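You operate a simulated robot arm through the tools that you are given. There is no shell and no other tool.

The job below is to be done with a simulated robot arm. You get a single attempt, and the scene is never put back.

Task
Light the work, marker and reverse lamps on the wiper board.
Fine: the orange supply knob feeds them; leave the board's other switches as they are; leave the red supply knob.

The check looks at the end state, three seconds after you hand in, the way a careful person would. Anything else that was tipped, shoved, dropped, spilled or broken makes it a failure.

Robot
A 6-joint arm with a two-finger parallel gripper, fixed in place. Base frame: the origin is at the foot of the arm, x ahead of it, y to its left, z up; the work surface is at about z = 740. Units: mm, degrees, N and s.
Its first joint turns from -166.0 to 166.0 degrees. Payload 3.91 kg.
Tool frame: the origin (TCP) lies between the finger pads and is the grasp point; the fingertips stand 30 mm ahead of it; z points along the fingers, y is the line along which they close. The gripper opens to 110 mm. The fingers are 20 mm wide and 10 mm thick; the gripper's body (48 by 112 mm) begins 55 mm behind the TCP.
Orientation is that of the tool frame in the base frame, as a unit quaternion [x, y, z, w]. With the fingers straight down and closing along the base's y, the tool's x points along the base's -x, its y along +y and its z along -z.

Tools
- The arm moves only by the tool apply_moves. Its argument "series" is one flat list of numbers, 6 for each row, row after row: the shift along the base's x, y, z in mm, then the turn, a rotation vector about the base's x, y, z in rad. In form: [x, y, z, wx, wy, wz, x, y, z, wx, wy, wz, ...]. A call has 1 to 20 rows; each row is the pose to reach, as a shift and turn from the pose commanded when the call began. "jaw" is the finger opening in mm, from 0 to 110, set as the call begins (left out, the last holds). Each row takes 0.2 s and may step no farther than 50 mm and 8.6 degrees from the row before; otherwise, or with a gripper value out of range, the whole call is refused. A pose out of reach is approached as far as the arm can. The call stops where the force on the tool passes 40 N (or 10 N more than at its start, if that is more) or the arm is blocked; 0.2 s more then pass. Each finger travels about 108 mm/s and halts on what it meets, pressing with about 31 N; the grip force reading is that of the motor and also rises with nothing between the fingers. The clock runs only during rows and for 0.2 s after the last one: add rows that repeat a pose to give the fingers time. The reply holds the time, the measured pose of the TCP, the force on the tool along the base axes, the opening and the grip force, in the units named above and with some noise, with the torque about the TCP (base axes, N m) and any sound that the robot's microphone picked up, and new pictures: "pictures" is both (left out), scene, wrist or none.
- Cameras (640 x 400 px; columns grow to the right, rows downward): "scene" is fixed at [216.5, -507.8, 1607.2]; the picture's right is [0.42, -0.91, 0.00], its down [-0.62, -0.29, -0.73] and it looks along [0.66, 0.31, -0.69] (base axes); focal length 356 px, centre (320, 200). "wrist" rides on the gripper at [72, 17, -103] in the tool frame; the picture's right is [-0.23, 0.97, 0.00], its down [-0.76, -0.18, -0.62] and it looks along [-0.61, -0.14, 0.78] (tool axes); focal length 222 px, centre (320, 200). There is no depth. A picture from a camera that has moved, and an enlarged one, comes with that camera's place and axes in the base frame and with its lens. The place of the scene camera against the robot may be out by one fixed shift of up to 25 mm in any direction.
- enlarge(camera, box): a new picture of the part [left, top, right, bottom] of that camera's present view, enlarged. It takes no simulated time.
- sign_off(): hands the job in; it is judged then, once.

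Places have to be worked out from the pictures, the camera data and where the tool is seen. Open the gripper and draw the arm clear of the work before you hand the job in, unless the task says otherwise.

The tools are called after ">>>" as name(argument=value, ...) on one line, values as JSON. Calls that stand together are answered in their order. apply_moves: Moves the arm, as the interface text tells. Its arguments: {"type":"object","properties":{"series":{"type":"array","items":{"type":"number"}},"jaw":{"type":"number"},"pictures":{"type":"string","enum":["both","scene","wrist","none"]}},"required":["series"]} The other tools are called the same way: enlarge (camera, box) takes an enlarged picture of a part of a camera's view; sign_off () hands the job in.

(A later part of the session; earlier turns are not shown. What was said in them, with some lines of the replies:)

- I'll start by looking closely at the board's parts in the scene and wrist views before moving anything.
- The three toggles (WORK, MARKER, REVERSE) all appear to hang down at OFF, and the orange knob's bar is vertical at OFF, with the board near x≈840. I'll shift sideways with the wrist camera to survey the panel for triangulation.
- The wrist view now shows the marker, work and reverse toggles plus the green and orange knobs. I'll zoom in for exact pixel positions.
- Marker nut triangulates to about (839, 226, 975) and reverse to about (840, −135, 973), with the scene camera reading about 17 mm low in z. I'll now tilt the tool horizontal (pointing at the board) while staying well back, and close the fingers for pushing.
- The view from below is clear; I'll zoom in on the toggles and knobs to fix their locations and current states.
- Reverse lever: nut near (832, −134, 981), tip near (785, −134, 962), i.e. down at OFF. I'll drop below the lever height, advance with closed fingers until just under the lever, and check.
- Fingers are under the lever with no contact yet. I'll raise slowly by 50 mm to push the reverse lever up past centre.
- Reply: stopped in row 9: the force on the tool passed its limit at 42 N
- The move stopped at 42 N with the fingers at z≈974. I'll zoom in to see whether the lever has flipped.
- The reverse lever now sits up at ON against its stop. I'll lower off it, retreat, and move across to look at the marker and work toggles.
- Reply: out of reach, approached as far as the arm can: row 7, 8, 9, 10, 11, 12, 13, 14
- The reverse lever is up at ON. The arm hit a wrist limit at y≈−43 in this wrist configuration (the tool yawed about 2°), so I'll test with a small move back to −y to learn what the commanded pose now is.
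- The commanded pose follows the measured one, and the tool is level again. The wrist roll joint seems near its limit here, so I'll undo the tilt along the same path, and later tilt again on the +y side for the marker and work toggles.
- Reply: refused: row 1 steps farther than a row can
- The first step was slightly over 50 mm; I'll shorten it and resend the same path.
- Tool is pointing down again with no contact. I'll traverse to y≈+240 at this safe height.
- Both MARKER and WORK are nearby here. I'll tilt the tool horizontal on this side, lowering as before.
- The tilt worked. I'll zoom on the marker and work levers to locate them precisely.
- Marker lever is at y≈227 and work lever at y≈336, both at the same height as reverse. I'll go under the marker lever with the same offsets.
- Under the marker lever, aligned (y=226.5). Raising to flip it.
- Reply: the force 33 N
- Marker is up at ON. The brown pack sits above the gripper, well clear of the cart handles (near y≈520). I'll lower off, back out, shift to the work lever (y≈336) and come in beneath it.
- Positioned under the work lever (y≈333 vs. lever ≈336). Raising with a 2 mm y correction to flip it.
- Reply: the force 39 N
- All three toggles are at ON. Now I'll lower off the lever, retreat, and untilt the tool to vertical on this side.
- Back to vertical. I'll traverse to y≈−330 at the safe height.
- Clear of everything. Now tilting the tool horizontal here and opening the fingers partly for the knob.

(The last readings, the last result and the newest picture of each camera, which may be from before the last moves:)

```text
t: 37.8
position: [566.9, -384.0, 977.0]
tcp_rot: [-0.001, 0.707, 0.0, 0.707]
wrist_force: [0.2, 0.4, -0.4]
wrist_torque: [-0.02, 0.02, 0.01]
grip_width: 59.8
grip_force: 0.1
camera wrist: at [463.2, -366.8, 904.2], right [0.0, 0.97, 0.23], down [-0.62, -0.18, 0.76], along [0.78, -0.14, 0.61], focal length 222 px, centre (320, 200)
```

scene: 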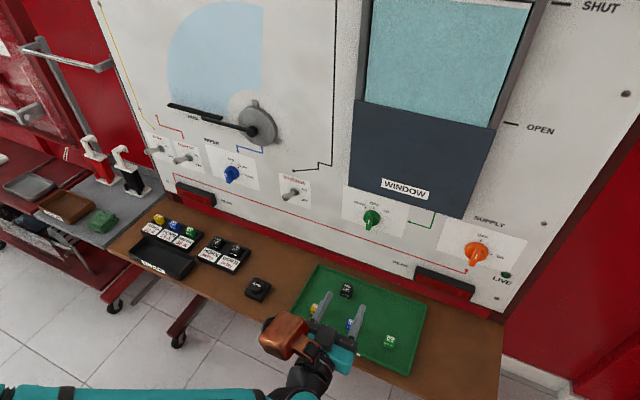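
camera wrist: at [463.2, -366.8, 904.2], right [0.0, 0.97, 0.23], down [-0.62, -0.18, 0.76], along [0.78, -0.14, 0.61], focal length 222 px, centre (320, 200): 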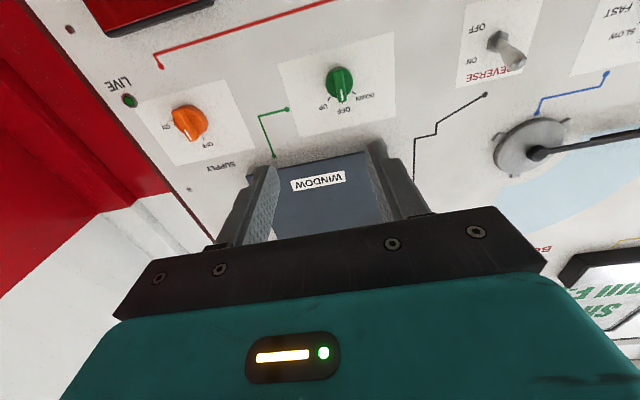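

The orange knob is visible ahead to the right. I'll move to y≈−612 while staying back to look at it straight on.

>>> apply_moves(series=[0, -46, 0, 0, 0, 0, 0, -92, 0, 0, 0, 0, 0, -138, 0, 0, 0, 0, 0, -184, 0, 0, 0, 0, 0, -228, 0, 0, 0, 0, 40, -228, 0, 0, 0, 0, 70, -228, 0, 0, 0, 0, 70, -228, 0, 0, 0, 0], pictures="both")

>>> enlarge(camera="wrist", box=[240, 60, 400, 160])

```text
t: 39.5
position: [636.5, -614.1, 975.5]
tcp_rot: [0.001, 0.707, 0.0, 0.707]
wrist_force: [-0.3, 0.4, 0.3]
wrist_torque: [0.0, 0.01, -0.05]
grip_width: 60.1
grip_force: 0.1
camera wrist: at [532.8, -596.1, 903.4], right [0.0, 0.97, 0.23], down [-0.62, -0.18, 0.76], along [0.78, -0.14, 0.61], focal length 222 px, centre (320, 200)
```

scene: 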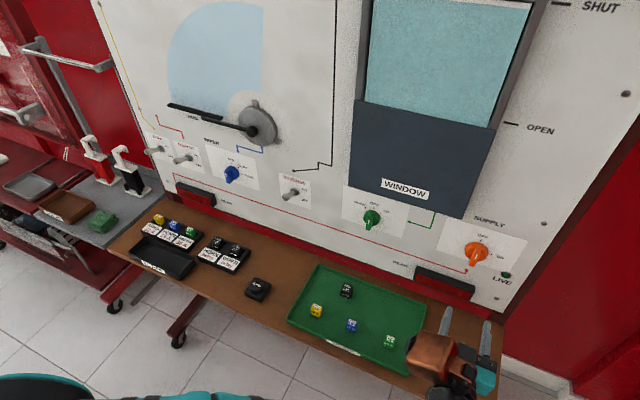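
wrist: 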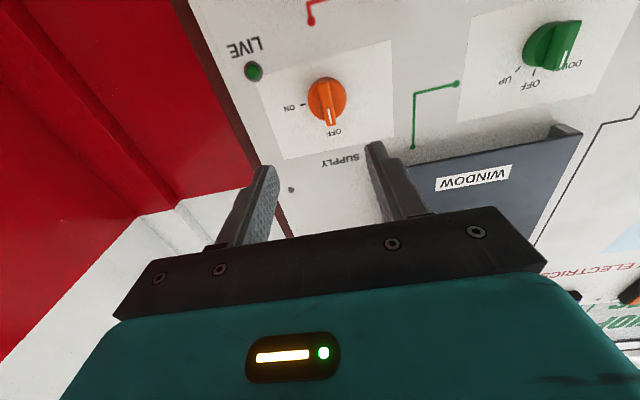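

```text
4.00 times, centred on (320, 110) of wrist
camera zoom: at [532.8, -596.1, 903.4], right [0.0, 0.97, 0.23], down [-0.62, -0.18, 0.76], along [0.78, -0.14, 0.61], focal length 888 px, centre (320, 560)
```

zoom: 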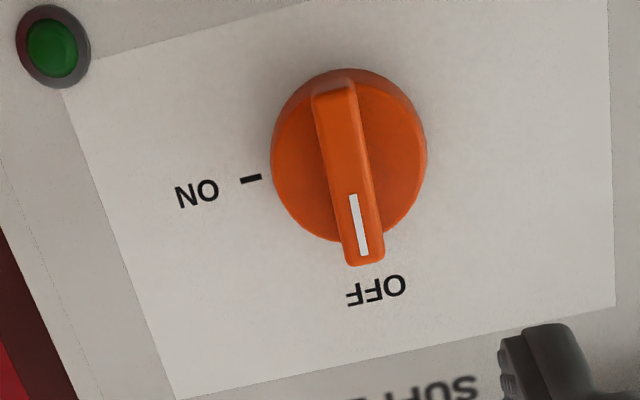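

The knob's white mark points to OFF (up), ON is toward −y, so I need +90° about +x. Knob axis works out at about y=−604, z=979.5, with the bar front at x≈808. I'll centre on the axis at a standoff (tips ~40 mm short of it) and test the 90° roll in free air first.

>>> apply_moves(series=[35, 4, 2, 0, 0, 0, 70, 8, 3, 0, 0, 0, 103, 10, 4, 0, 0, 0, 103, 10, 4, 0.1428, 0, 0, 103, 10, 4, 0.2856, 0, 0, 103, 10, 4, 0.4284, 0, 0, 103, 10, 4, 0.5712, 0, 0, 103, 10, 4, 0.714, 0, 0, 103, 10, 4, 0.8568, 0, 0, 103, 10, 4, 0.9996, 0, 0, 103, 10, 4, 1.1424, 0, 0, 103, 10, 4, 1.2852, 0, 0, 103, 10, 4, 1.428, 0, 0, 103, 10, 4, 1.5708, 0, 0, 103, 10, 4, 1.5708, 0, 0], pictures="both")

```text
t: 42.8
position: [740.7, -602.1, 979.3]
tcp_rot: [0.501, 0.498, 0.501, 0.499]
wrist_force: [-0.7, -0.4, 0.3]
wrist_torque: [-0.03, 0.01, -0.01]
grip_width: 59.9
grip_force: 0.2
camera wrist: at [636.5, -529.7, 997.1], right [0.0, -0.23, 0.97], down [-0.62, -0.76, -0.18], along [0.78, -0.61, -0.14], focal length 222 px, centre (320, 200)
```

scene: 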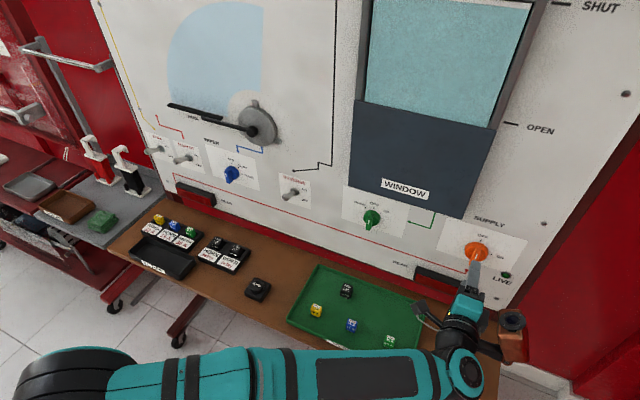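
wrist: 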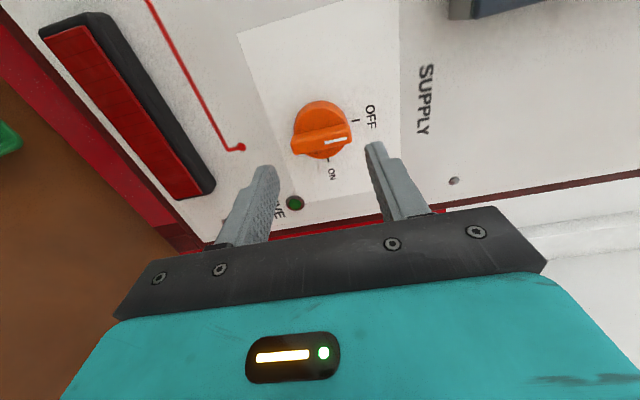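

The 90° roll is reachable. This second view lets me double-check the knob axis, so I'll zoom in.

>>> enlarge(camera="wrist", box=[240, 80, 400, 180])

>>> enlarge(camera="scene", box=[420, 210, 540, 285])

```text
4.00 times, centred on (320, 130) of wrist
camera zoom: at [636.5, -529.7, 997.1], right [0.0, -0.23, 0.97], down [-0.62, -0.76, -0.18], along [0.78, -0.61, -0.14], focal length 888 px, centre (320, 480)
```

zoom: 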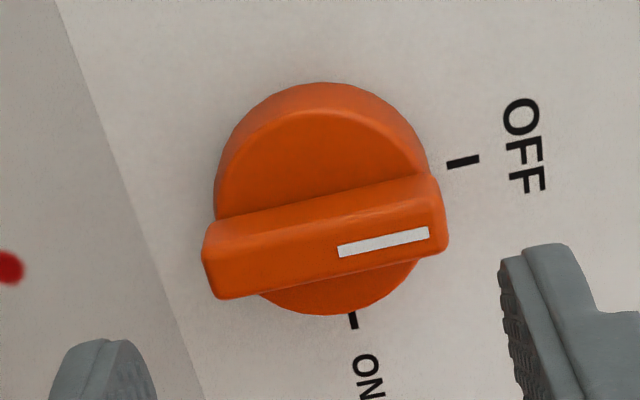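

```text
5.33 times, centred on (480, 248) of scene
camera zoom: at [216.5, -507.8, 1607.2], right [0.42, -0.91, 0.0], down [-0.62, -0.29, -0.73], along [0.66, 0.31, -0.69], focal length 1902 px, centre (-533, -53)
```

zoom: 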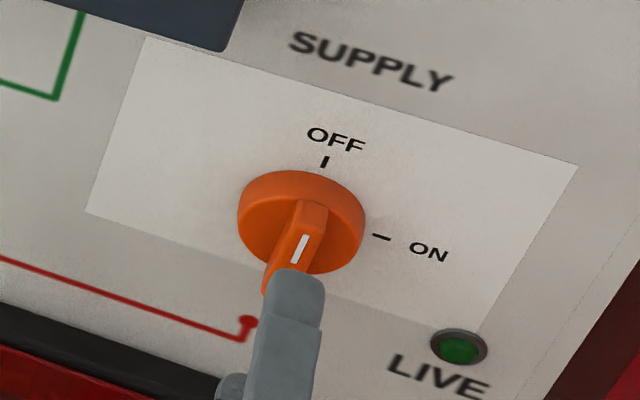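

Both views agree: knob axis about y=−604, z=980.5, bar front x≈806, disc face x≈829. I'll roll back to vertical alignment and advance until the tips are just short of the bar.

>>> apply_moves(series=[0, 0, 1, -0.1428, 0, 0, 0, 0, 1, -0.2856, 0, 0, 0, 0, 1, -0.4284, 0, 0, 0, 0, 1, -0.5712, 0, 0, 0, 0, 1, -0.714, 0, 0, 0, 0, 1, -0.8568, 0, 0, 0, 0, 1, -0.9996, 0, 0, 0, 0, 1, -1.1424, 0, 0, 0, 0, 1, -1.2852, 0, 0, 0, 0, 1, -1.428, 0, 0, 0, 0, 1, -1.5708, 0, 0, 15, 0, 1, -1.5708, 0, 0, 28, 0, 1, -1.5708, 0, 0, 28, 0, 1, -1.5708, 0, 0], pictures="both")

>>> enlarge(camera="wrist", box=[220, 80, 420, 205])

```text
t: 45.8
position: [768.4, -602.3, 982.1]
tcp_rot: [0.001, 0.706, 0.0, 0.708]
wrist_force: [0.1, 0.6, 0.3]
wrist_torque: [0.02, 0.02, 0.01]
grip_width: 60.0
grip_force: 0.1
camera wrist: at [664.7, -584.8, 909.8], right [0.0, 0.97, 0.23], down [-0.62, -0.18, 0.76], along [0.78, -0.14, 0.61], focal length 222 px, centre (320, 200)
```

scene: 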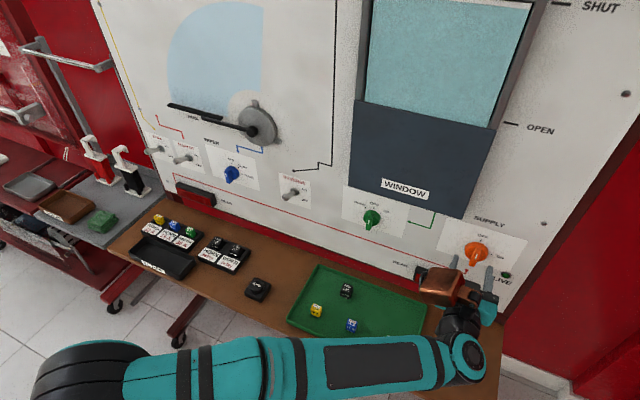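
wrist: 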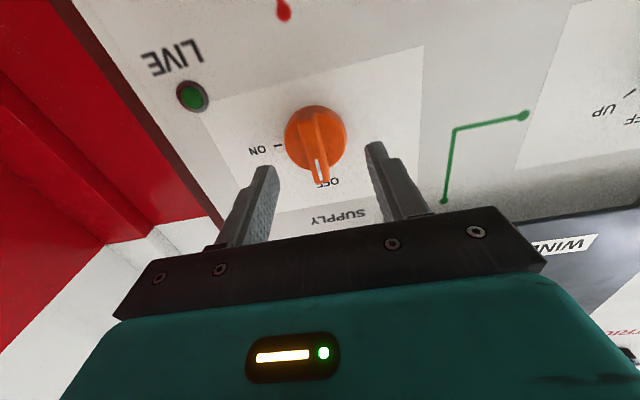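

```text
3.20 times, centred on (320, 142) of wrist
camera zoom: at [664.7, -584.8, 909.8], right [0.0, 0.97, 0.23], down [-0.62, -0.18, 0.76], along [0.78, -0.14, 0.61], focal length 711 px, centre (320, 384)
```

zoom: 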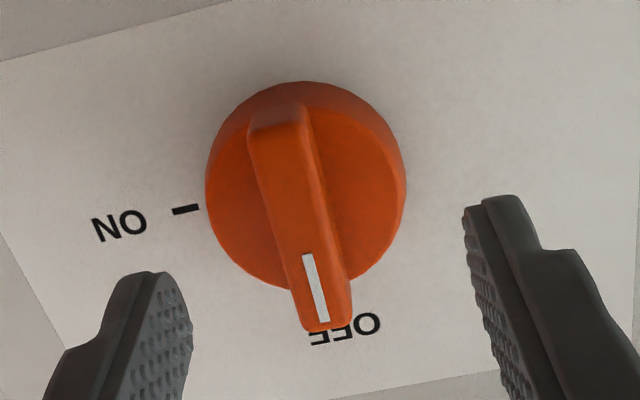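

Alignment looks good, with the bar centred between the fingers. I'll advance so the tips straddle the bar (tips at x≈821, short of the disc), trimming 1 mm in y and 2 mm in z.

>>> apply_moves(series=[8, -1, -2, 0, 0, 0, 16, -1, -2, 0, 0, 0, 22.5, -1, -2, 0, 0, 0, 22.5, -1, -2, 0, 0, 0], pictures="wrist")

>>> enlarge(camera="wrist", box=[220, 100, 420, 225])

```text
t: 46.8
position: [791.3, -602.7, 978.1]
tcp_rot: [0.001, 0.707, 0.0, 0.707]
wrist_force: [0.2, 0.3, -0.2]
wrist_torque: [-0.01, 0.04, -0.04]
grip_width: 60.1
grip_force: 0.0
camera wrist: at [687.0, -586.2, 906.7], right [0.0, 0.97, 0.23], down [-0.62, -0.18, 0.76], along [0.78, -0.14, 0.61], focal length 222 px, centre (320, 200)
```

wrist: 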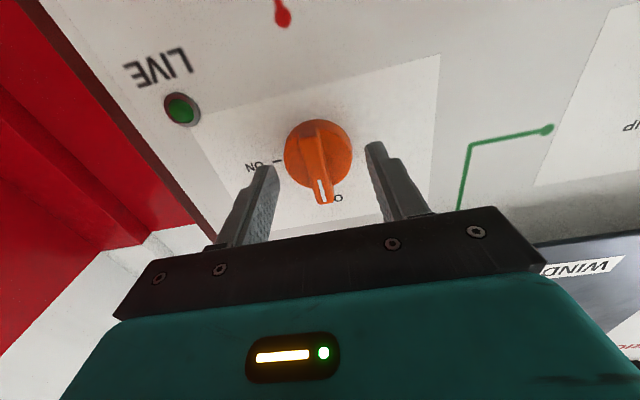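

```text
3.20 times, centred on (320, 162) of wrist
camera zoom: at [687.0, -586.2, 906.7], right [0.0, 0.97, 0.23], down [-0.62, -0.18, 0.76], along [0.78, -0.14, 0.61], focal length 711 px, centre (320, 320)
```

zoom: 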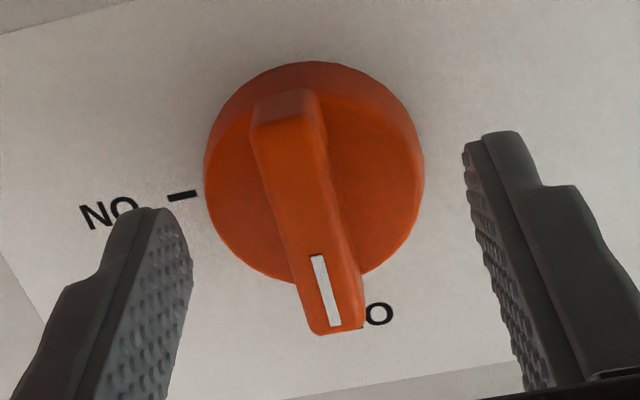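

The bar sits centrally between the fingers, tips overlapping it. I'll close the fingers on the bar.

>>> apply_moves(series=[0, 0, 0, 0, 0, 0, 0, 0, 0, 0, 0, 0, 0, 0, 0, 0, 0, 0], jaw=0, pictures="both")

>>> enlarge(camera="wrist", box=[220, 100, 420, 225])

```text
t: 47.5
position: [790.3, -604.7, 979.3]
tcp_rot: [0.001, 0.707, 0.0, 0.707]
wrist_force: [10.2, -19.6, 5.3]
wrist_torque: [0.0, -0.35, -0.36]
grip_width: 13.0
grip_force: 45.0
camera wrist: at [686.7, -587.7, 906.5], right [0.0, 0.97, 0.23], down [-0.62, -0.18, 0.76], along [0.78, -0.14, 0.61], focal length 222 px, centre (320, 200)
```

scene: 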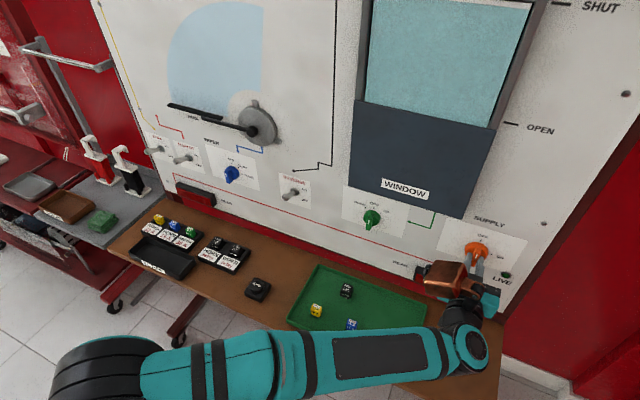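
wrist: 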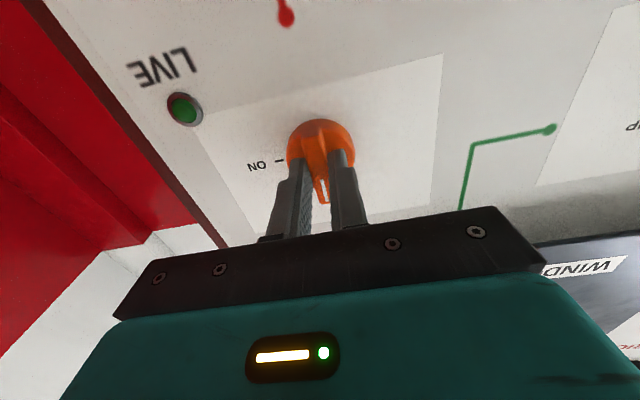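

```text
3.20 times, centred on (320, 162) of wrist
camera zoom: at [686.7, -587.7, 906.5], right [0.0, 0.97, 0.23], down [-0.62, -0.18, 0.76], along [0.78, -0.14, 0.61], focal length 711 px, centre (320, 320)
```

zoom: 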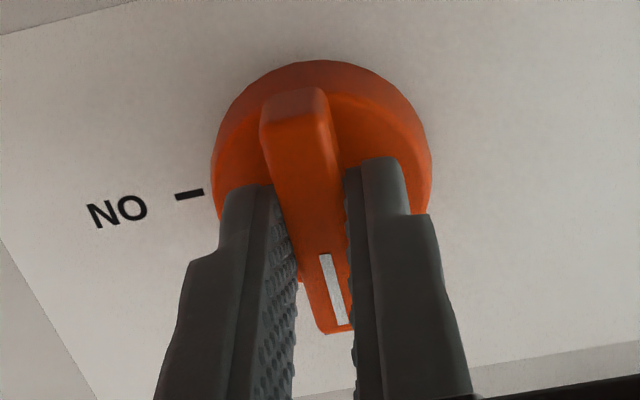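

Gripped (13 mm), with about 20 N of side force toward −y, meaning the knob axis is a little further toward −y than commanded. I'll shift slightly to relieve that before turning.

>>> apply_moves(series=[0, -1, 0, 0, 0, 0, 0, -2, 0, 0, 0, 0, 0, -2, 0, 0, 0, 0], pictures="none")

```text
t: 48.4
position: [791.2, -604.8, 977.6]
tcp_rot: [0.0, 0.707, 0.0, 0.707]
wrist_force: [-5.5, -9.6, -0.7]
wrist_torque: [0.0, 0.01, -0.2]
grip_width: 13.0
grip_force: 45.1
```

Side force halved. I'll shift another 1.5 mm and begin the turn with the first ~30° to check forces.

>>> apply_moves(series=[0, -1.5, 0, 0, 0, 0, 0, -1.5, 0, 0.1, 0, 0, 0, -1.5, 0, 0.2, 0, 0, 0, -1.5, 0, 0.3, 0, 0, 0, -1.5, 0, 0.4, 0, 0, 0, -1.5, 0, 0.5, 0, 0, 0, -1.5, 0, 0.5, 0, 0], pictures="wrist")

>>> enlarge(camera="wrist", box=[220, 80, 420, 205])

```text
t: 49.1
position: [790.9, -603.5, 979.9]
tcp_rot: [0.047, 0.705, 0.048, 0.706]
wrist_force: [-26.0, 22.5, -5.3]
wrist_torque: [-0.05, -0.43, 0.3]
grip_width: 12.8
grip_force: 45.4
stopped in row 3: the force on the tool passed its limit at 43 N (the readings are from after the stop); the commanded pose is now the measured one
camera wrist: at [686.6, -578.6, 909.5], right [0.0, 0.93, 0.36], down [-0.62, -0.28, 0.73], along [0.78, -0.22, 0.58], focal length 222 px, centre (320, 200)
```

wrist: 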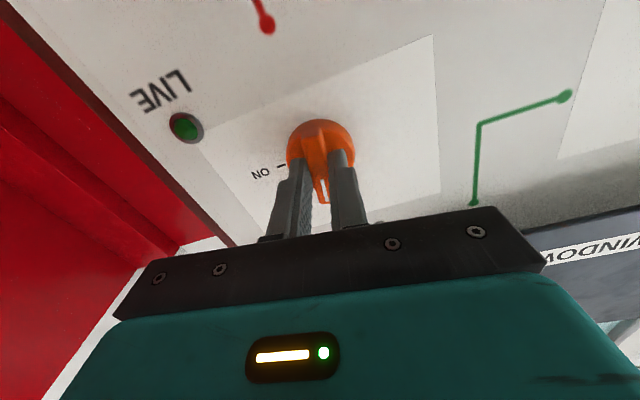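

```text
3.20 times, centred on (320, 142) of wrist
camera zoom: at [686.6, -578.6, 909.5], right [0.0, 0.93, 0.36], down [-0.62, -0.28, 0.73], along [0.78, -0.22, 0.58], focal length 711 px, centre (320, 384)
```

zoom: 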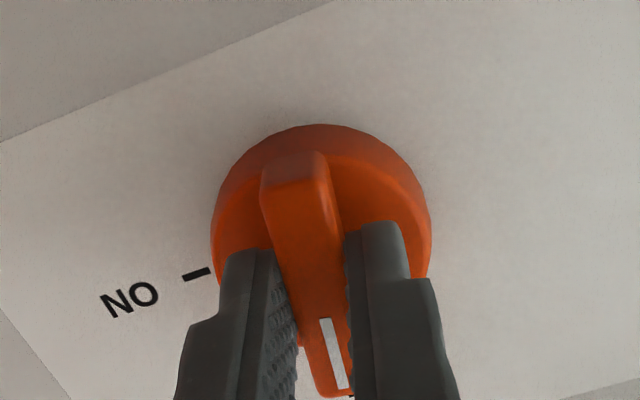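

The knob is turning (about 8° so far) but my y shift overshot, giving +22 N. The commanded pose was reset to the measured one; I'll hold to see the residual forces.

>>> apply_moves(series=[0, 0, 0, 0, 0, 0, 0, 0, 0, 0, 0, 0], pictures="none")

```text
t: 49.7
position: [790.3, -604.6, 979.1]
tcp_rot: [0.047, 0.705, 0.05, 0.706]
wrist_force: [-31.0, 27.5, -6.0]
wrist_torque: [-0.05, 0.7, 0.6]
grip_width: 13.0
grip_force: 44.7
```

The tool is pressing −y and into the board by about 30 N each. I'll ease off by +1.5 mm in y and −1.5 mm in x.

>>> apply_moves(series=[-0.7, 0.7, 0, 0, 0, 0, -1.5, 1.5, 0, 0, 0, 0, -1.5, 1.5, 0, 0, 0, 0], pictures="none")

```text
t: 50.5
position: [790.6, -604.1, 979.0]
tcp_rot: [0.048, 0.705, 0.05, 0.706]
wrist_force: [39.7, -13.1, 15.0]
wrist_torque: [0.01, -0.36, -0.41]
grip_width: 12.5
grip_force: 45.3
```

The clamped contact is very stiff, so I'll loosen the jaws to 16 mm to leave slight slack around the 13 mm bar and turn it with the finger edges instead.

>>> apply_moves(series=[0, 0, 0, 0, 0, 0, 0, 0, 0, 0, 0, 0], jaw=16, pictures="wrist")

>>> enlarge(camera="wrist", box=[220, 80, 420, 205])

```text
t: 51.1
position: [788.3, -604.6, 978.0]
tcp_rot: [0.048, 0.706, 0.05, 0.705]
wrist_force: [-0.2, -0.3, 0.2]
wrist_torque: [-0.01, 0.01, -0.02]
grip_width: 16.3
grip_force: 0.1
camera wrist: at [684.8, -578.2, 908.8], right [0.0, 0.93, 0.36], down [-0.62, -0.28, 0.73], along [0.78, -0.22, 0.58], focal length 222 px, centre (320, 200)
```

wrist: 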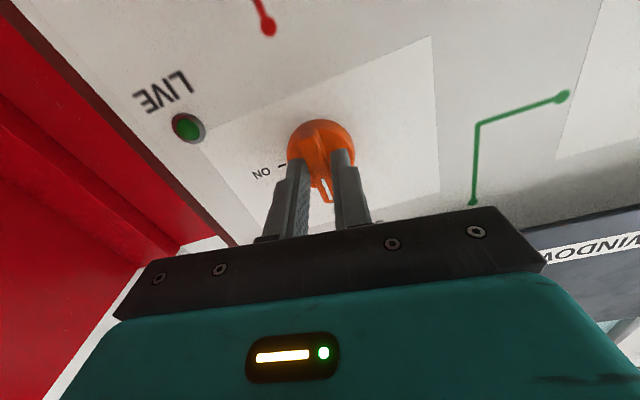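

```text
3.20 times, centred on (320, 142) of wrist
camera zoom: at [684.8, -578.2, 908.8], right [0.0, 0.93, 0.36], down [-0.62, -0.28, 0.73], along [0.78, -0.22, 0.58], focal length 711 px, centre (320, 384)
```

zoom: 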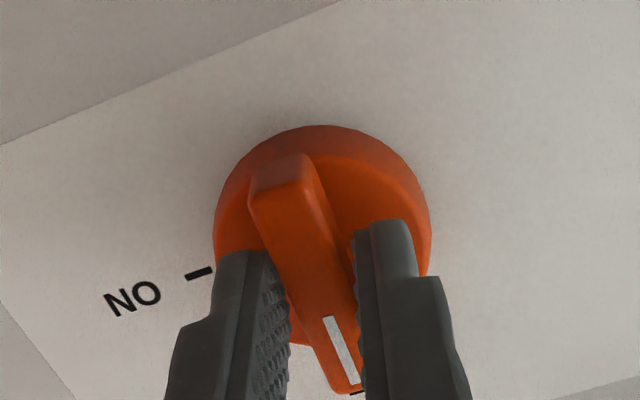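

Forces are zero now, and the knob sprang back to its OFF detent. I'll turn about 45° further with the loose grip and check.

>>> apply_moves(series=[0, 0, 1, 0.1, 0, 0, 0, 0, 1, 0.2, 0, 0, 0, 0, 1, 0.3, 0, 0, 0, 0, 1, 0.4, 0, 0, 0, 0, 1, 0.5, 0, 0, 0, 0, 1, 0.6, 0, 0, 0, 0, 1, 0.7, 0, 0, 0, 0, 1, 0.8, 0, 0, 0, 0, 1, 0.8, 0, 0], pictures="wrist")

>>> enlarge(camera="wrist", box=[220, 80, 420, 205])

```text
t: 53.1
position: [788.0, -604.7, 978.8]
tcp_rot: [0.319, 0.63, 0.32, 0.631]
wrist_force: [0.4, 0.3, 1.5]
wrist_torque: [-0.02, -0.03, 0.0]
grip_width: 16.1
grip_force: 0.2
camera wrist: at [685.2, -536.5, 949.8], right [0.0, 0.39, 0.92], down [-0.62, -0.72, 0.31], along [0.78, -0.57, 0.25], focal length 222 px, centre (320, 200)
```

wrist: 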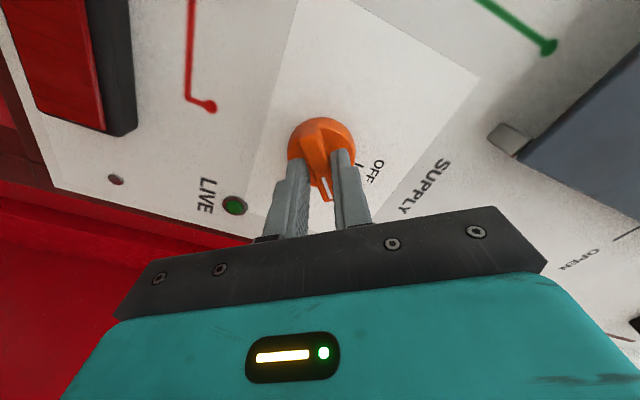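

```text
3.20 times, centred on (320, 142) of wrist
camera zoom: at [685.2, -536.5, 949.8], right [0.0, 0.39, 0.92], down [-0.62, -0.72, 0.31], along [0.78, -0.57, 0.25], focal length 711 px, centre (320, 384)
```

zoom: 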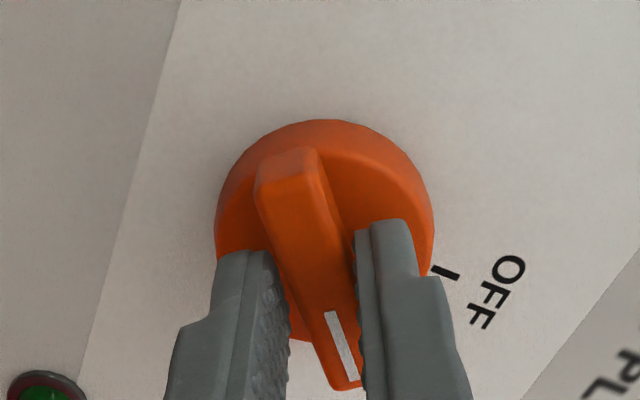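

The knob follows smoothly at roll ≈54° with negligible force. Continuing the turn to about 92°.

>>> apply_moves(series=[0, 0, 0, 0.1, 0, 0, 0, 0, 0, 0.2, 0, 0, 0, 0, 0, 0.3, 0, 0, 0, 0, 0, 0.4, 0, 0, 0, 0, 0, 0.5, 0, 0, 0, 0, 0, 0.6, 0, 0, 0, 0, 0, 0.67, 0, 0, 0, 0, 0, 0.67, 0, 0], pictures="both")

>>> enlarge(camera="wrist", box=[220, 80, 420, 205])

>>> enlarge(camera="scene", box=[420, 210, 540, 285])

```text
t: 54.9
position: [789.7, -605.6, 978.7]
tcp_rot: [0.509, 0.49, 0.51, 0.491]
wrist_force: [0.7, 0.4, 0.7]
wrist_torque: [0.0, 0.01, 0.01]
grip_width: 16.1
grip_force: 0.2
camera wrist: at [686.0, -533.2, 998.7], right [0.0, -0.26, 0.96], down [-0.62, -0.75, -0.21], along [0.78, -0.6, -0.16], focal length 222 px, centre (320, 200)
```

scene: 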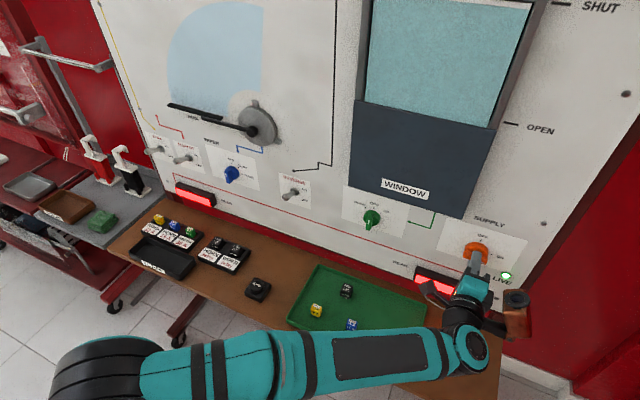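
wrist: 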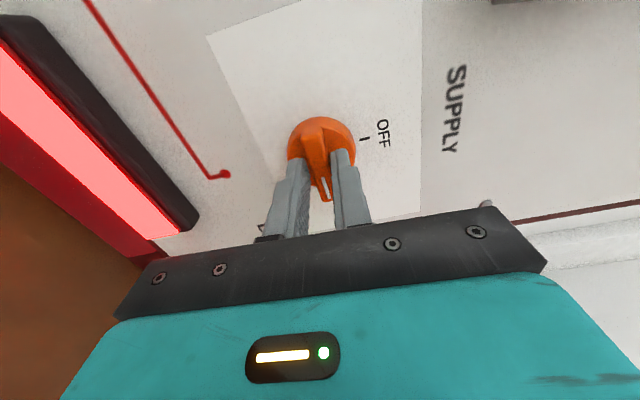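

```text
3.20 times, centred on (320, 142) of wrist
camera zoom: at [686.0, -533.2, 998.7], right [0.0, -0.26, 0.96], down [-0.62, -0.75, -0.21], along [0.78, -0.6, -0.16], focal length 711 px, centre (320, 384)
```

zoom: 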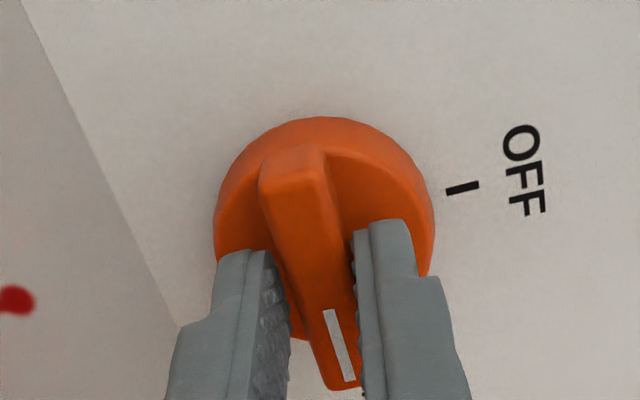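

```text
5.33 times, centred on (480, 248) of scene
camera zoom: at [216.5, -507.8, 1607.2], right [0.42, -0.91, 0.0], down [-0.62, -0.29, -0.73], along [0.66, 0.31, -0.69], focal length 1902 px, centre (-533, -53)
```

zoom: 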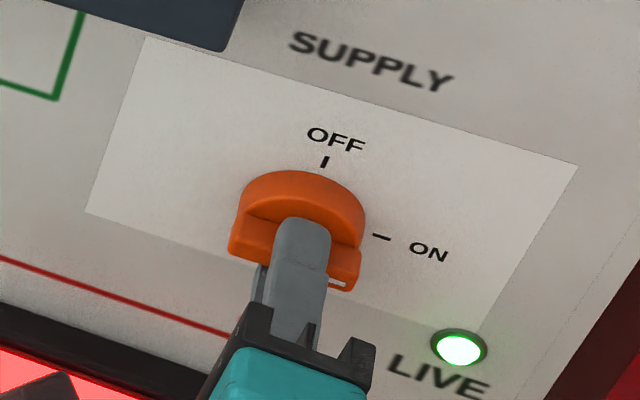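

LIVE is lit and the red rear (marker) lamps are on; the knob rests at the ON detent with no force. I'll open the fingers and back straight out.

>>> apply_moves(series=[0, 0, 0, 0, 0, 0, 0, 0, 0, 0, 0, 0, -15, 0, 0, 0, 0, 0, -45, 0, 0, 0, 0, 0, -90, 0, 0, 0, 0, 0, -135, 0, 0, 0, 0, 0, -170, 0, 0, 0, 0, 0, -170, 0, 0, 0, 0, 0], jaw=45, pictures="both")

>>> enlarge(camera="scene", box=[420, 210, 540, 285])

>>> enlarge(camera="scene", box=[80, 0, 320, 150])

```text
t: 56.7
position: [617.3, -605.0, 978.1]
tcp_rot: [0.509, 0.49, 0.51, 0.491]
wrist_force: [-0.6, -0.1, 0.1]
wrist_torque: [0.04, -0.01, -0.01]
grip_width: 45.0
grip_force: 0.1
camera wrist: at [515.6, -533.4, 996.8], right [0.0, -0.26, 0.96], down [-0.62, -0.75, -0.21], along [0.78, -0.6, -0.16], focal length 222 px, centre (320, 200)
```

scene: 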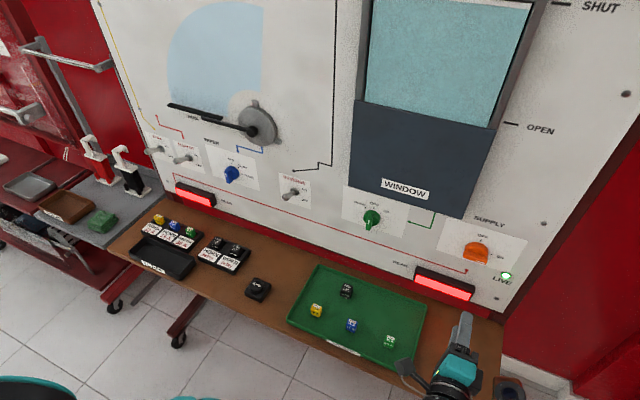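
wrist: 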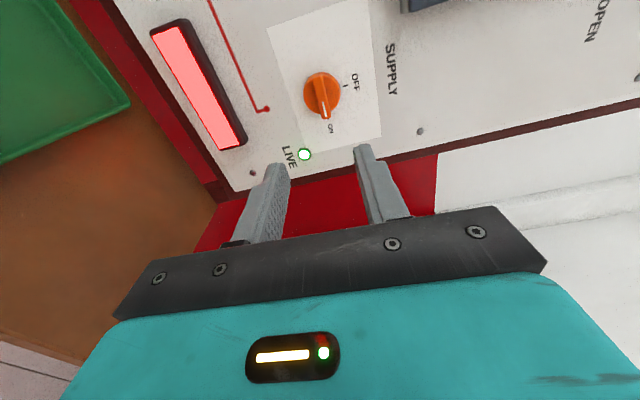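

```text
5.33 times, centred on (480, 248) of scene
camera zoom: at [216.5, -507.8, 1607.2], right [0.42, -0.91, 0.0], down [-0.62, -0.29, -0.73], along [0.66, 0.31, -0.69], focal length 1902 px, centre (-533, -53)
```

zoom: 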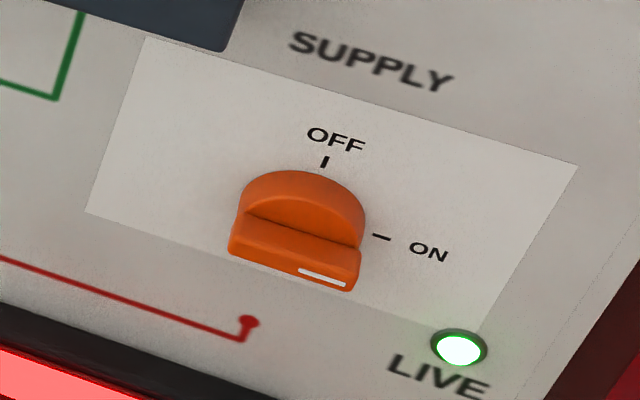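

```text
2.67 times, centred on (200, 75) of scene
camera zoom: at [216.5, -507.8, 1607.2], right [0.42, -0.91, 0.0], down [-0.62, -0.29, -0.73], along [0.66, 0.31, -0.69], focal length 951 px, centre (640, 533)
```

zoom: 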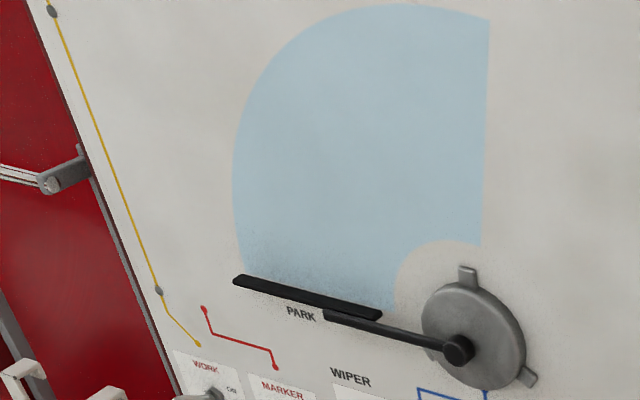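

Supply is ON, LIVE lit, marker lamps lit. I'll roll the tool back and use the wrist camera (which then looks upward) to check the work and reverse lamps higher on the board.

>>> apply_moves(series=[-5, 20, 0, -0.134, 0, 0, -10, 40, 0, -0.268, 0, 0, -15, 60, 0, -0.402, 0, 0, -20, 80, 0, -0.536, 0, 0, -25, 100, 0, -0.67, 0, 0, -30, 120, 0, -0.804, 0, 0, -35, 140, 0, -0.938, 0, 0, -40, 160, 0, -1.072, 0, 0, -45, 180, 0, -1.206, 0, 0, -50, 200, 0, -1.34, 0, 0, -50, 220, 0, -1.474, 0, 0, -50, 220, 0, -1.607, 0, 0, -50, 220, 0, -1.607, 0, 0], pictures="both")

```text
t: 59.5
position: [569.2, -384.0, 978.7]
tcp_rot: [0.0, 0.707, 0.0, 0.707]
wrist_force: [0.5, 0.4, 0.1]
wrist_torque: [0.01, 0.0, 0.01]
grip_width: 44.9
grip_force: 0.0
camera wrist: at [465.5, -366.6, 906.6], right [0.0, 0.97, 0.23], down [-0.62, -0.18, 0.76], along [0.78, -0.14, 0.61], focal length 222 px, centre (320, 200)
```

scene: 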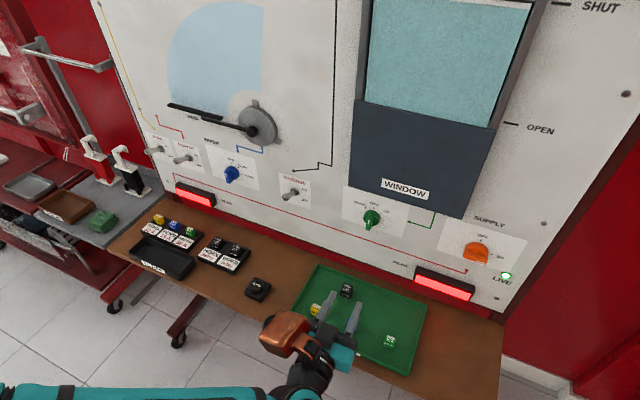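
wrist: 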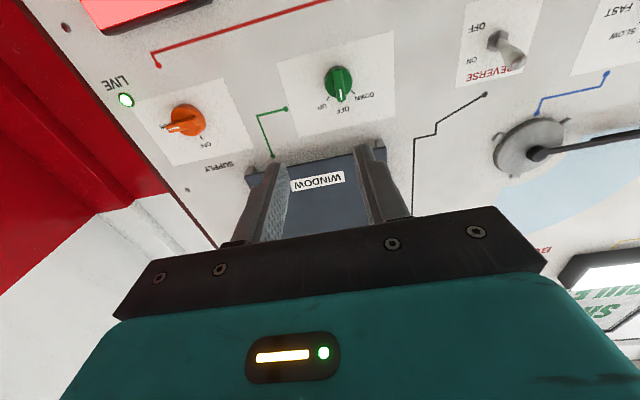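

A bright panel is visible at the right edge of the wrist view; I'll zoom on it and other parts.

>>> enlarge(camera="wrist", box=[480, 220, 640, 320])

>>> enlarge(camera="wrist", box=[60, 40, 260, 165])

```text
4.00 times, centred on (560, 270) of wrist
camera zoom: at [465.5, -366.6, 906.6], right [0.0, 0.97, 0.23], down [-0.62, -0.18, 0.76], along [0.78, -0.14, 0.61], focal length 888 px, centre (-640, -80)
```

zoom: 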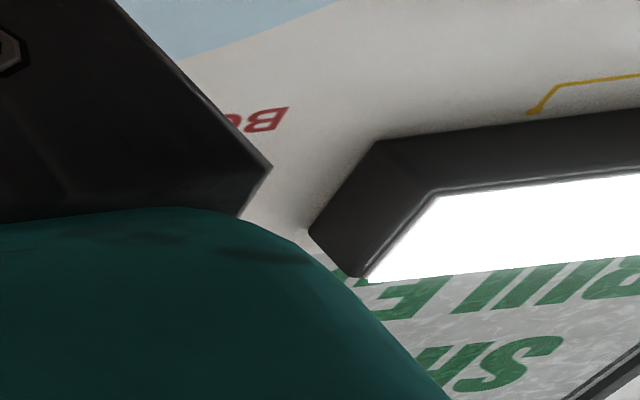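

```text
3.20 times, centred on (160, 102) of wrist
camera zoom: at [465.5, -366.6, 906.6], right [0.0, 0.97, 0.23], down [-0.62, -0.18, 0.76], along [0.78, -0.14, 0.61], focal length 711 px, centre (832, 512)
```

zoom: 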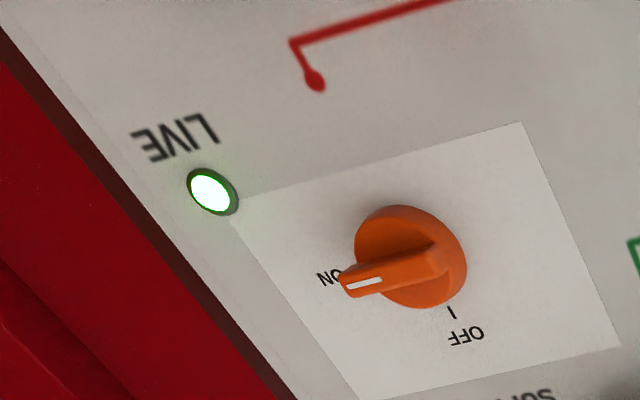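

The WORK lamp (yellow line to the light bar at top) is shining. I'll raise and pitch the camera upward to see the reverse lamp that the black line leads to.

>>> apply_moves(series=[-10, 15, 30, 0, -0.1, 0, -20, 30, 60, 0, -0.2, 0, -30, 45, 90, 0, -0.3, 0, -40, 60, 120, 0, -0.4, 0, -50, 75, 150, 0, -0.5, 0, -60, 90, 180, 0, -0.6, 0, -60, 90, 180, 0, -0.6, 0], pictures="both")

```text
t: 61.1
position: [509.5, -294.1, 1160.0]
tcp_rot: [0.0, 0.466, 0.0, 0.885]
wrist_force: [0.0, 1.0, 0.1]
wrist_torque: [-0.02, 0.0, 0.03]
grip_width: 44.9
grip_force: 0.0
camera wrist: at [465.7, -277.6, 1042.1], right [-0.13, 0.97, 0.19], down [-0.94, -0.18, 0.28], along [0.3, -0.14, 0.94], focal length 222 px, centre (320, 200)
```

scene: 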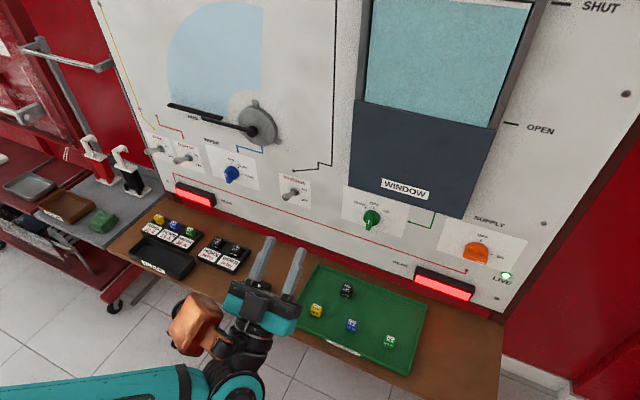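
wrist: 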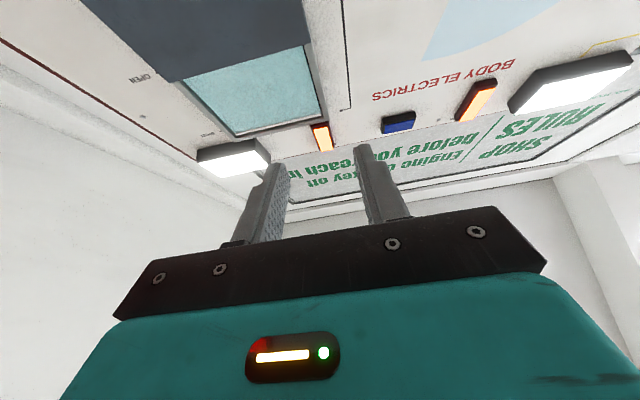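

Several lamps are visible at the board's top. I'll zoom in to identify them.

>>> enlarge(camera="wrist", box=[180, 60, 420, 210])

>>> enlarge(camera="wrist", box=[400, 20, 640, 170])

```text
2.67 times, centred on (300, 135) of wrist
camera zoom: at [465.7, -277.6, 1042.1], right [-0.13, 0.97, 0.19], down [-0.94, -0.18, 0.28], along [0.3, -0.14, 0.94], focal length 592 px, centre (373, 373)
```

zoom: 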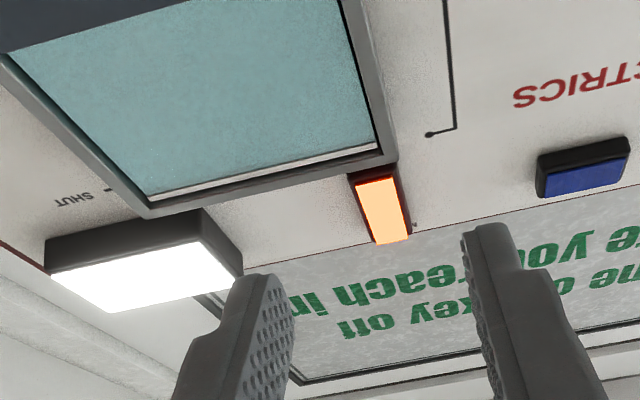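

```text
2.67 times, centred on (520, 95) of wrist
camera zoom: at [465.7, -277.6, 1042.1], right [-0.13, 0.97, 0.19], down [-0.94, -0.18, 0.28], along [0.3, -0.14, 0.94], focal length 592 px, centre (-213, 480)
```

zoom: 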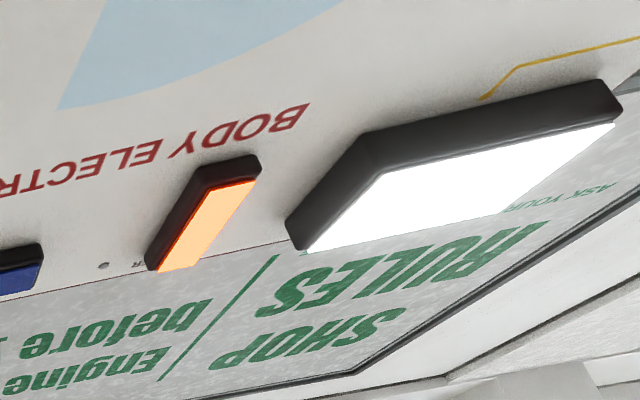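

Left white lamp (yellow line, WORK), orange lamps and a right white lamp are lit; a blue lamp is not. I need labels to be sure about REVERSE, so I'll raise the arm and level the tool to view the top row straight on.

>>> apply_moves(series=[0, 0, 30, 0, 0.1, 0, 0, 0, 60, 0, 0.2, 0, 0, 0, 90, 0, 0.3, 0, 0, 0, 120, 0, 0.4, 0, 0, 0, 150, 0, 0.5, 0, 0, 0, 180, 0, 0.6, 0, 0, 0, 220, 0, 0.6, 0, 0, 0, 260, 0, 0.6, 0, 0, 0, 300, 0, 0.6, 0, 0, 0, 340, 0, 0.6, 0, 0, 0, 340, 0, 0.6, 0], pictures="both")

```text
t: 63.5
position: [510.0, -293.0, 1500.8]
tcp_rot: [0.0, 0.707, 0.001, 0.707]
wrist_force: [-0.3, 0.4, -0.7]
wrist_torque: [-0.01, 0.0, 0.0]
grip_width: 45.1
grip_force: 0.1
camera wrist: at [405.8, -276.2, 1429.4], right [0.0, 0.97, 0.23], down [-0.62, -0.18, 0.76], along [0.78, -0.14, 0.61], focal length 222 px, centre (320, 200)
```

scene: 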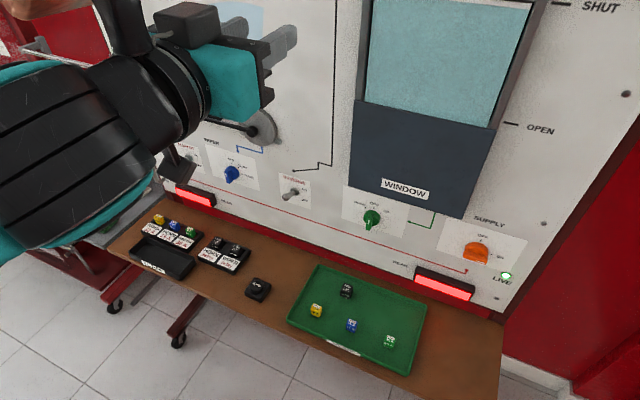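
wrist: 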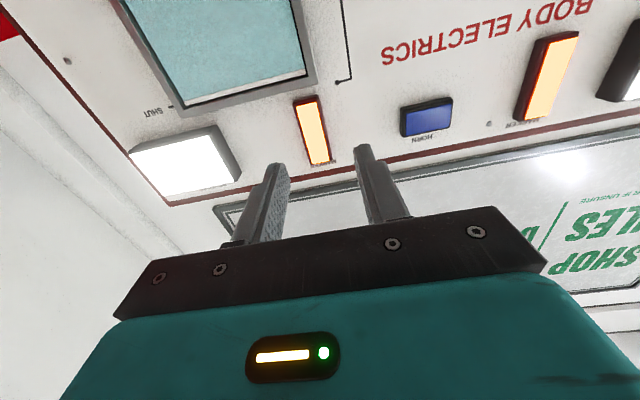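

>>> enlarge(camera="wrist", box=[110, 70, 350, 220])

>>> enlarge(camera="wrist", box=[320, 20, 640, 220])

```text
2.67 times, centred on (230, 145) of wrist
camera zoom: at [405.8, -276.2, 1429.4], right [0.0, 0.97, 0.23], down [-0.62, -0.18, 0.76], along [0.78, -0.14, 0.61], focal length 592 px, centre (560, 347)
```

zoom: 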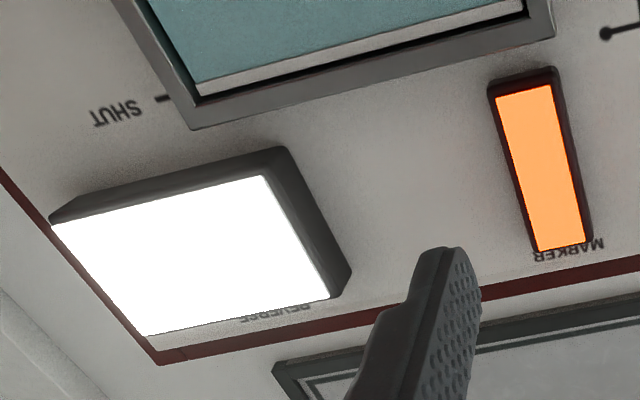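

```text
2.00 times, centred on (480, 120) of wrist
camera zoom: at [405.8, -276.2, 1429.4], right [0.0, 0.97, 0.23], down [-0.62, -0.18, 0.76], along [0.78, -0.14, 0.61], focal length 444 px, centre (0, 360)
```

zoom: 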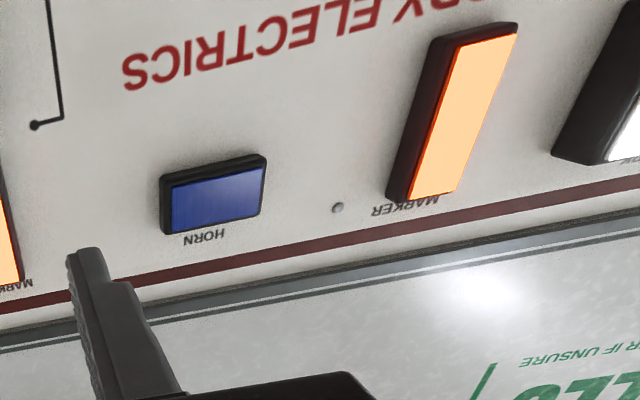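

The lit right-hand lamp is labelled REVERSE, both MARKER lamps and the WORK lamp are lit, and HORN is untouched. I'll open the gripper fully, draw back a little further and do a last check.

>>> apply_moves(series=[-20, 0, -40, 0, 0, 0, -40, 0, -80, 0, 0, 0, -60, 0, -120, 0, 0, 0, -60, 0, -165, 0, 0, 0, -60, 0, -210, 0, 0, 0, -60, 0, -255, 0, 0, 0, -60, 0, -300, 0, 0, 0, -60, 0, -300, 0, 0, 0], jaw=110, pictures="both")

>>> enlarge(camera="scene", box=[130, 90, 340, 221])

>>> enlarge(camera="scene", box=[330, 170, 540, 301])

```text
t: 65.3
position: [451.5, -296.0, 1196.7]
tcp_rot: [0.0, 0.707, 0.0, 0.707]
wrist_force: [-0.3, 0.1, -1.0]
wrist_torque: [-0.02, -0.04, 0.03]
grip_width: 109.9
grip_force: 0.2
camera wrist: at [347.5, -279.1, 1124.2], right [0.0, 0.97, 0.23], down [-0.62, -0.18, 0.76], along [0.78, -0.14, 0.61], focal length 222 px, centre (320, 200)
```

scene: 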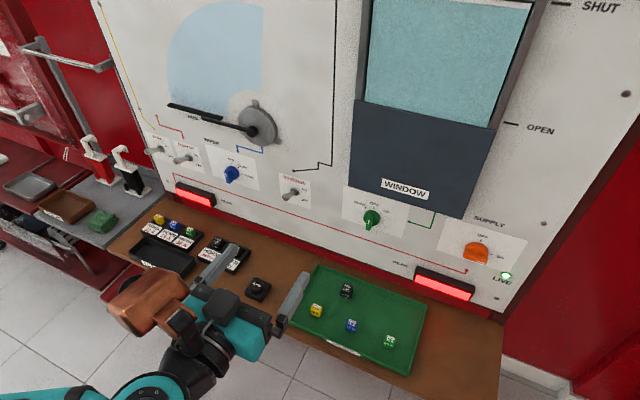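
wrist: 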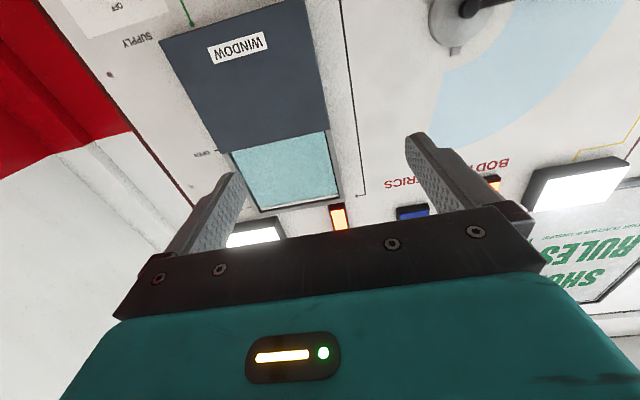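

```text
3.05 times, centred on (235, 156) of scene
camera zoom: at [216.5, -507.8, 1607.2], right [0.42, -0.91, 0.0], down [-0.62, -0.29, -0.73], along [0.66, 0.31, -0.69], focal length 1087 px, centre (579, 336)
```

zoom: 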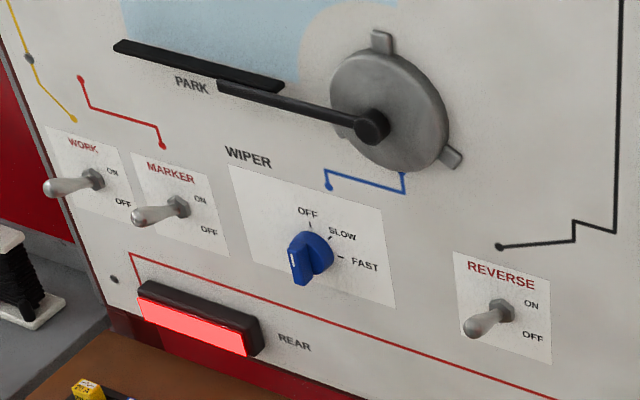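

```text
3.05 times, centred on (435, 236) of scene
camera zoom: at [216.5, -507.8, 1607.2], right [0.42, -0.91, 0.0], down [-0.62, -0.29, -0.73], along [0.66, 0.31, -0.69], focal length 1087 px, centre (-30, 92)
```

zoom: 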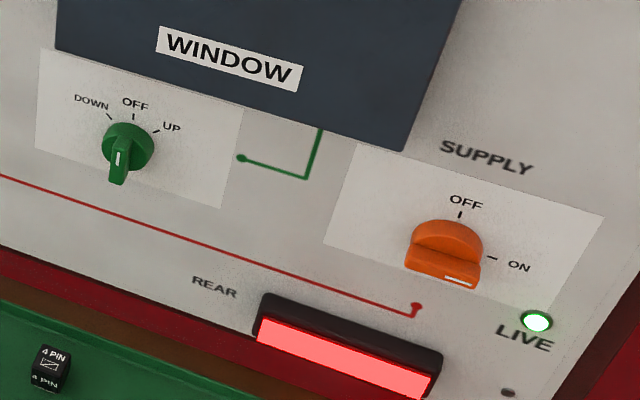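

All three toggles are at ON, the orange supply knob is at ON with LIVE lit, and the work, marker and reverse lamps are shining. The wiper and window knobs are still at OFF. The gripper is open and the arm is clear, so I'm handing in.

>>> sign_off()

```text
The job is handed in.
```

The work, marker and reverse lamps on the wiper board are lit, and I've handed the job in.

- **Switches:** I pushed the WORK, MARKER and REVERSE toggles up to ON and turned the orange supply knob to ON. The LIVE light came on.
- **Lamps:** Through the wrist camera I saw these lit: the lamp labelled REVERSE, both orange MARKER lamps, the white lamp on the WORK wiring line, and the two red rear lamps.
- **Left alone:** The wiper and window knobs are still at OFF, and the HORN lamp is unlit. I saw no red supply knob on this board, and I touched only the orange one. Nothing else looked moved in the last pictures.

My first grip on the supply knob was too stiff and tripped the force limit at 43 N. I loosened the fingers and turned the knob that way; it settled at ON with no force left on it.

The gripper is open and the arm is clear of the board.
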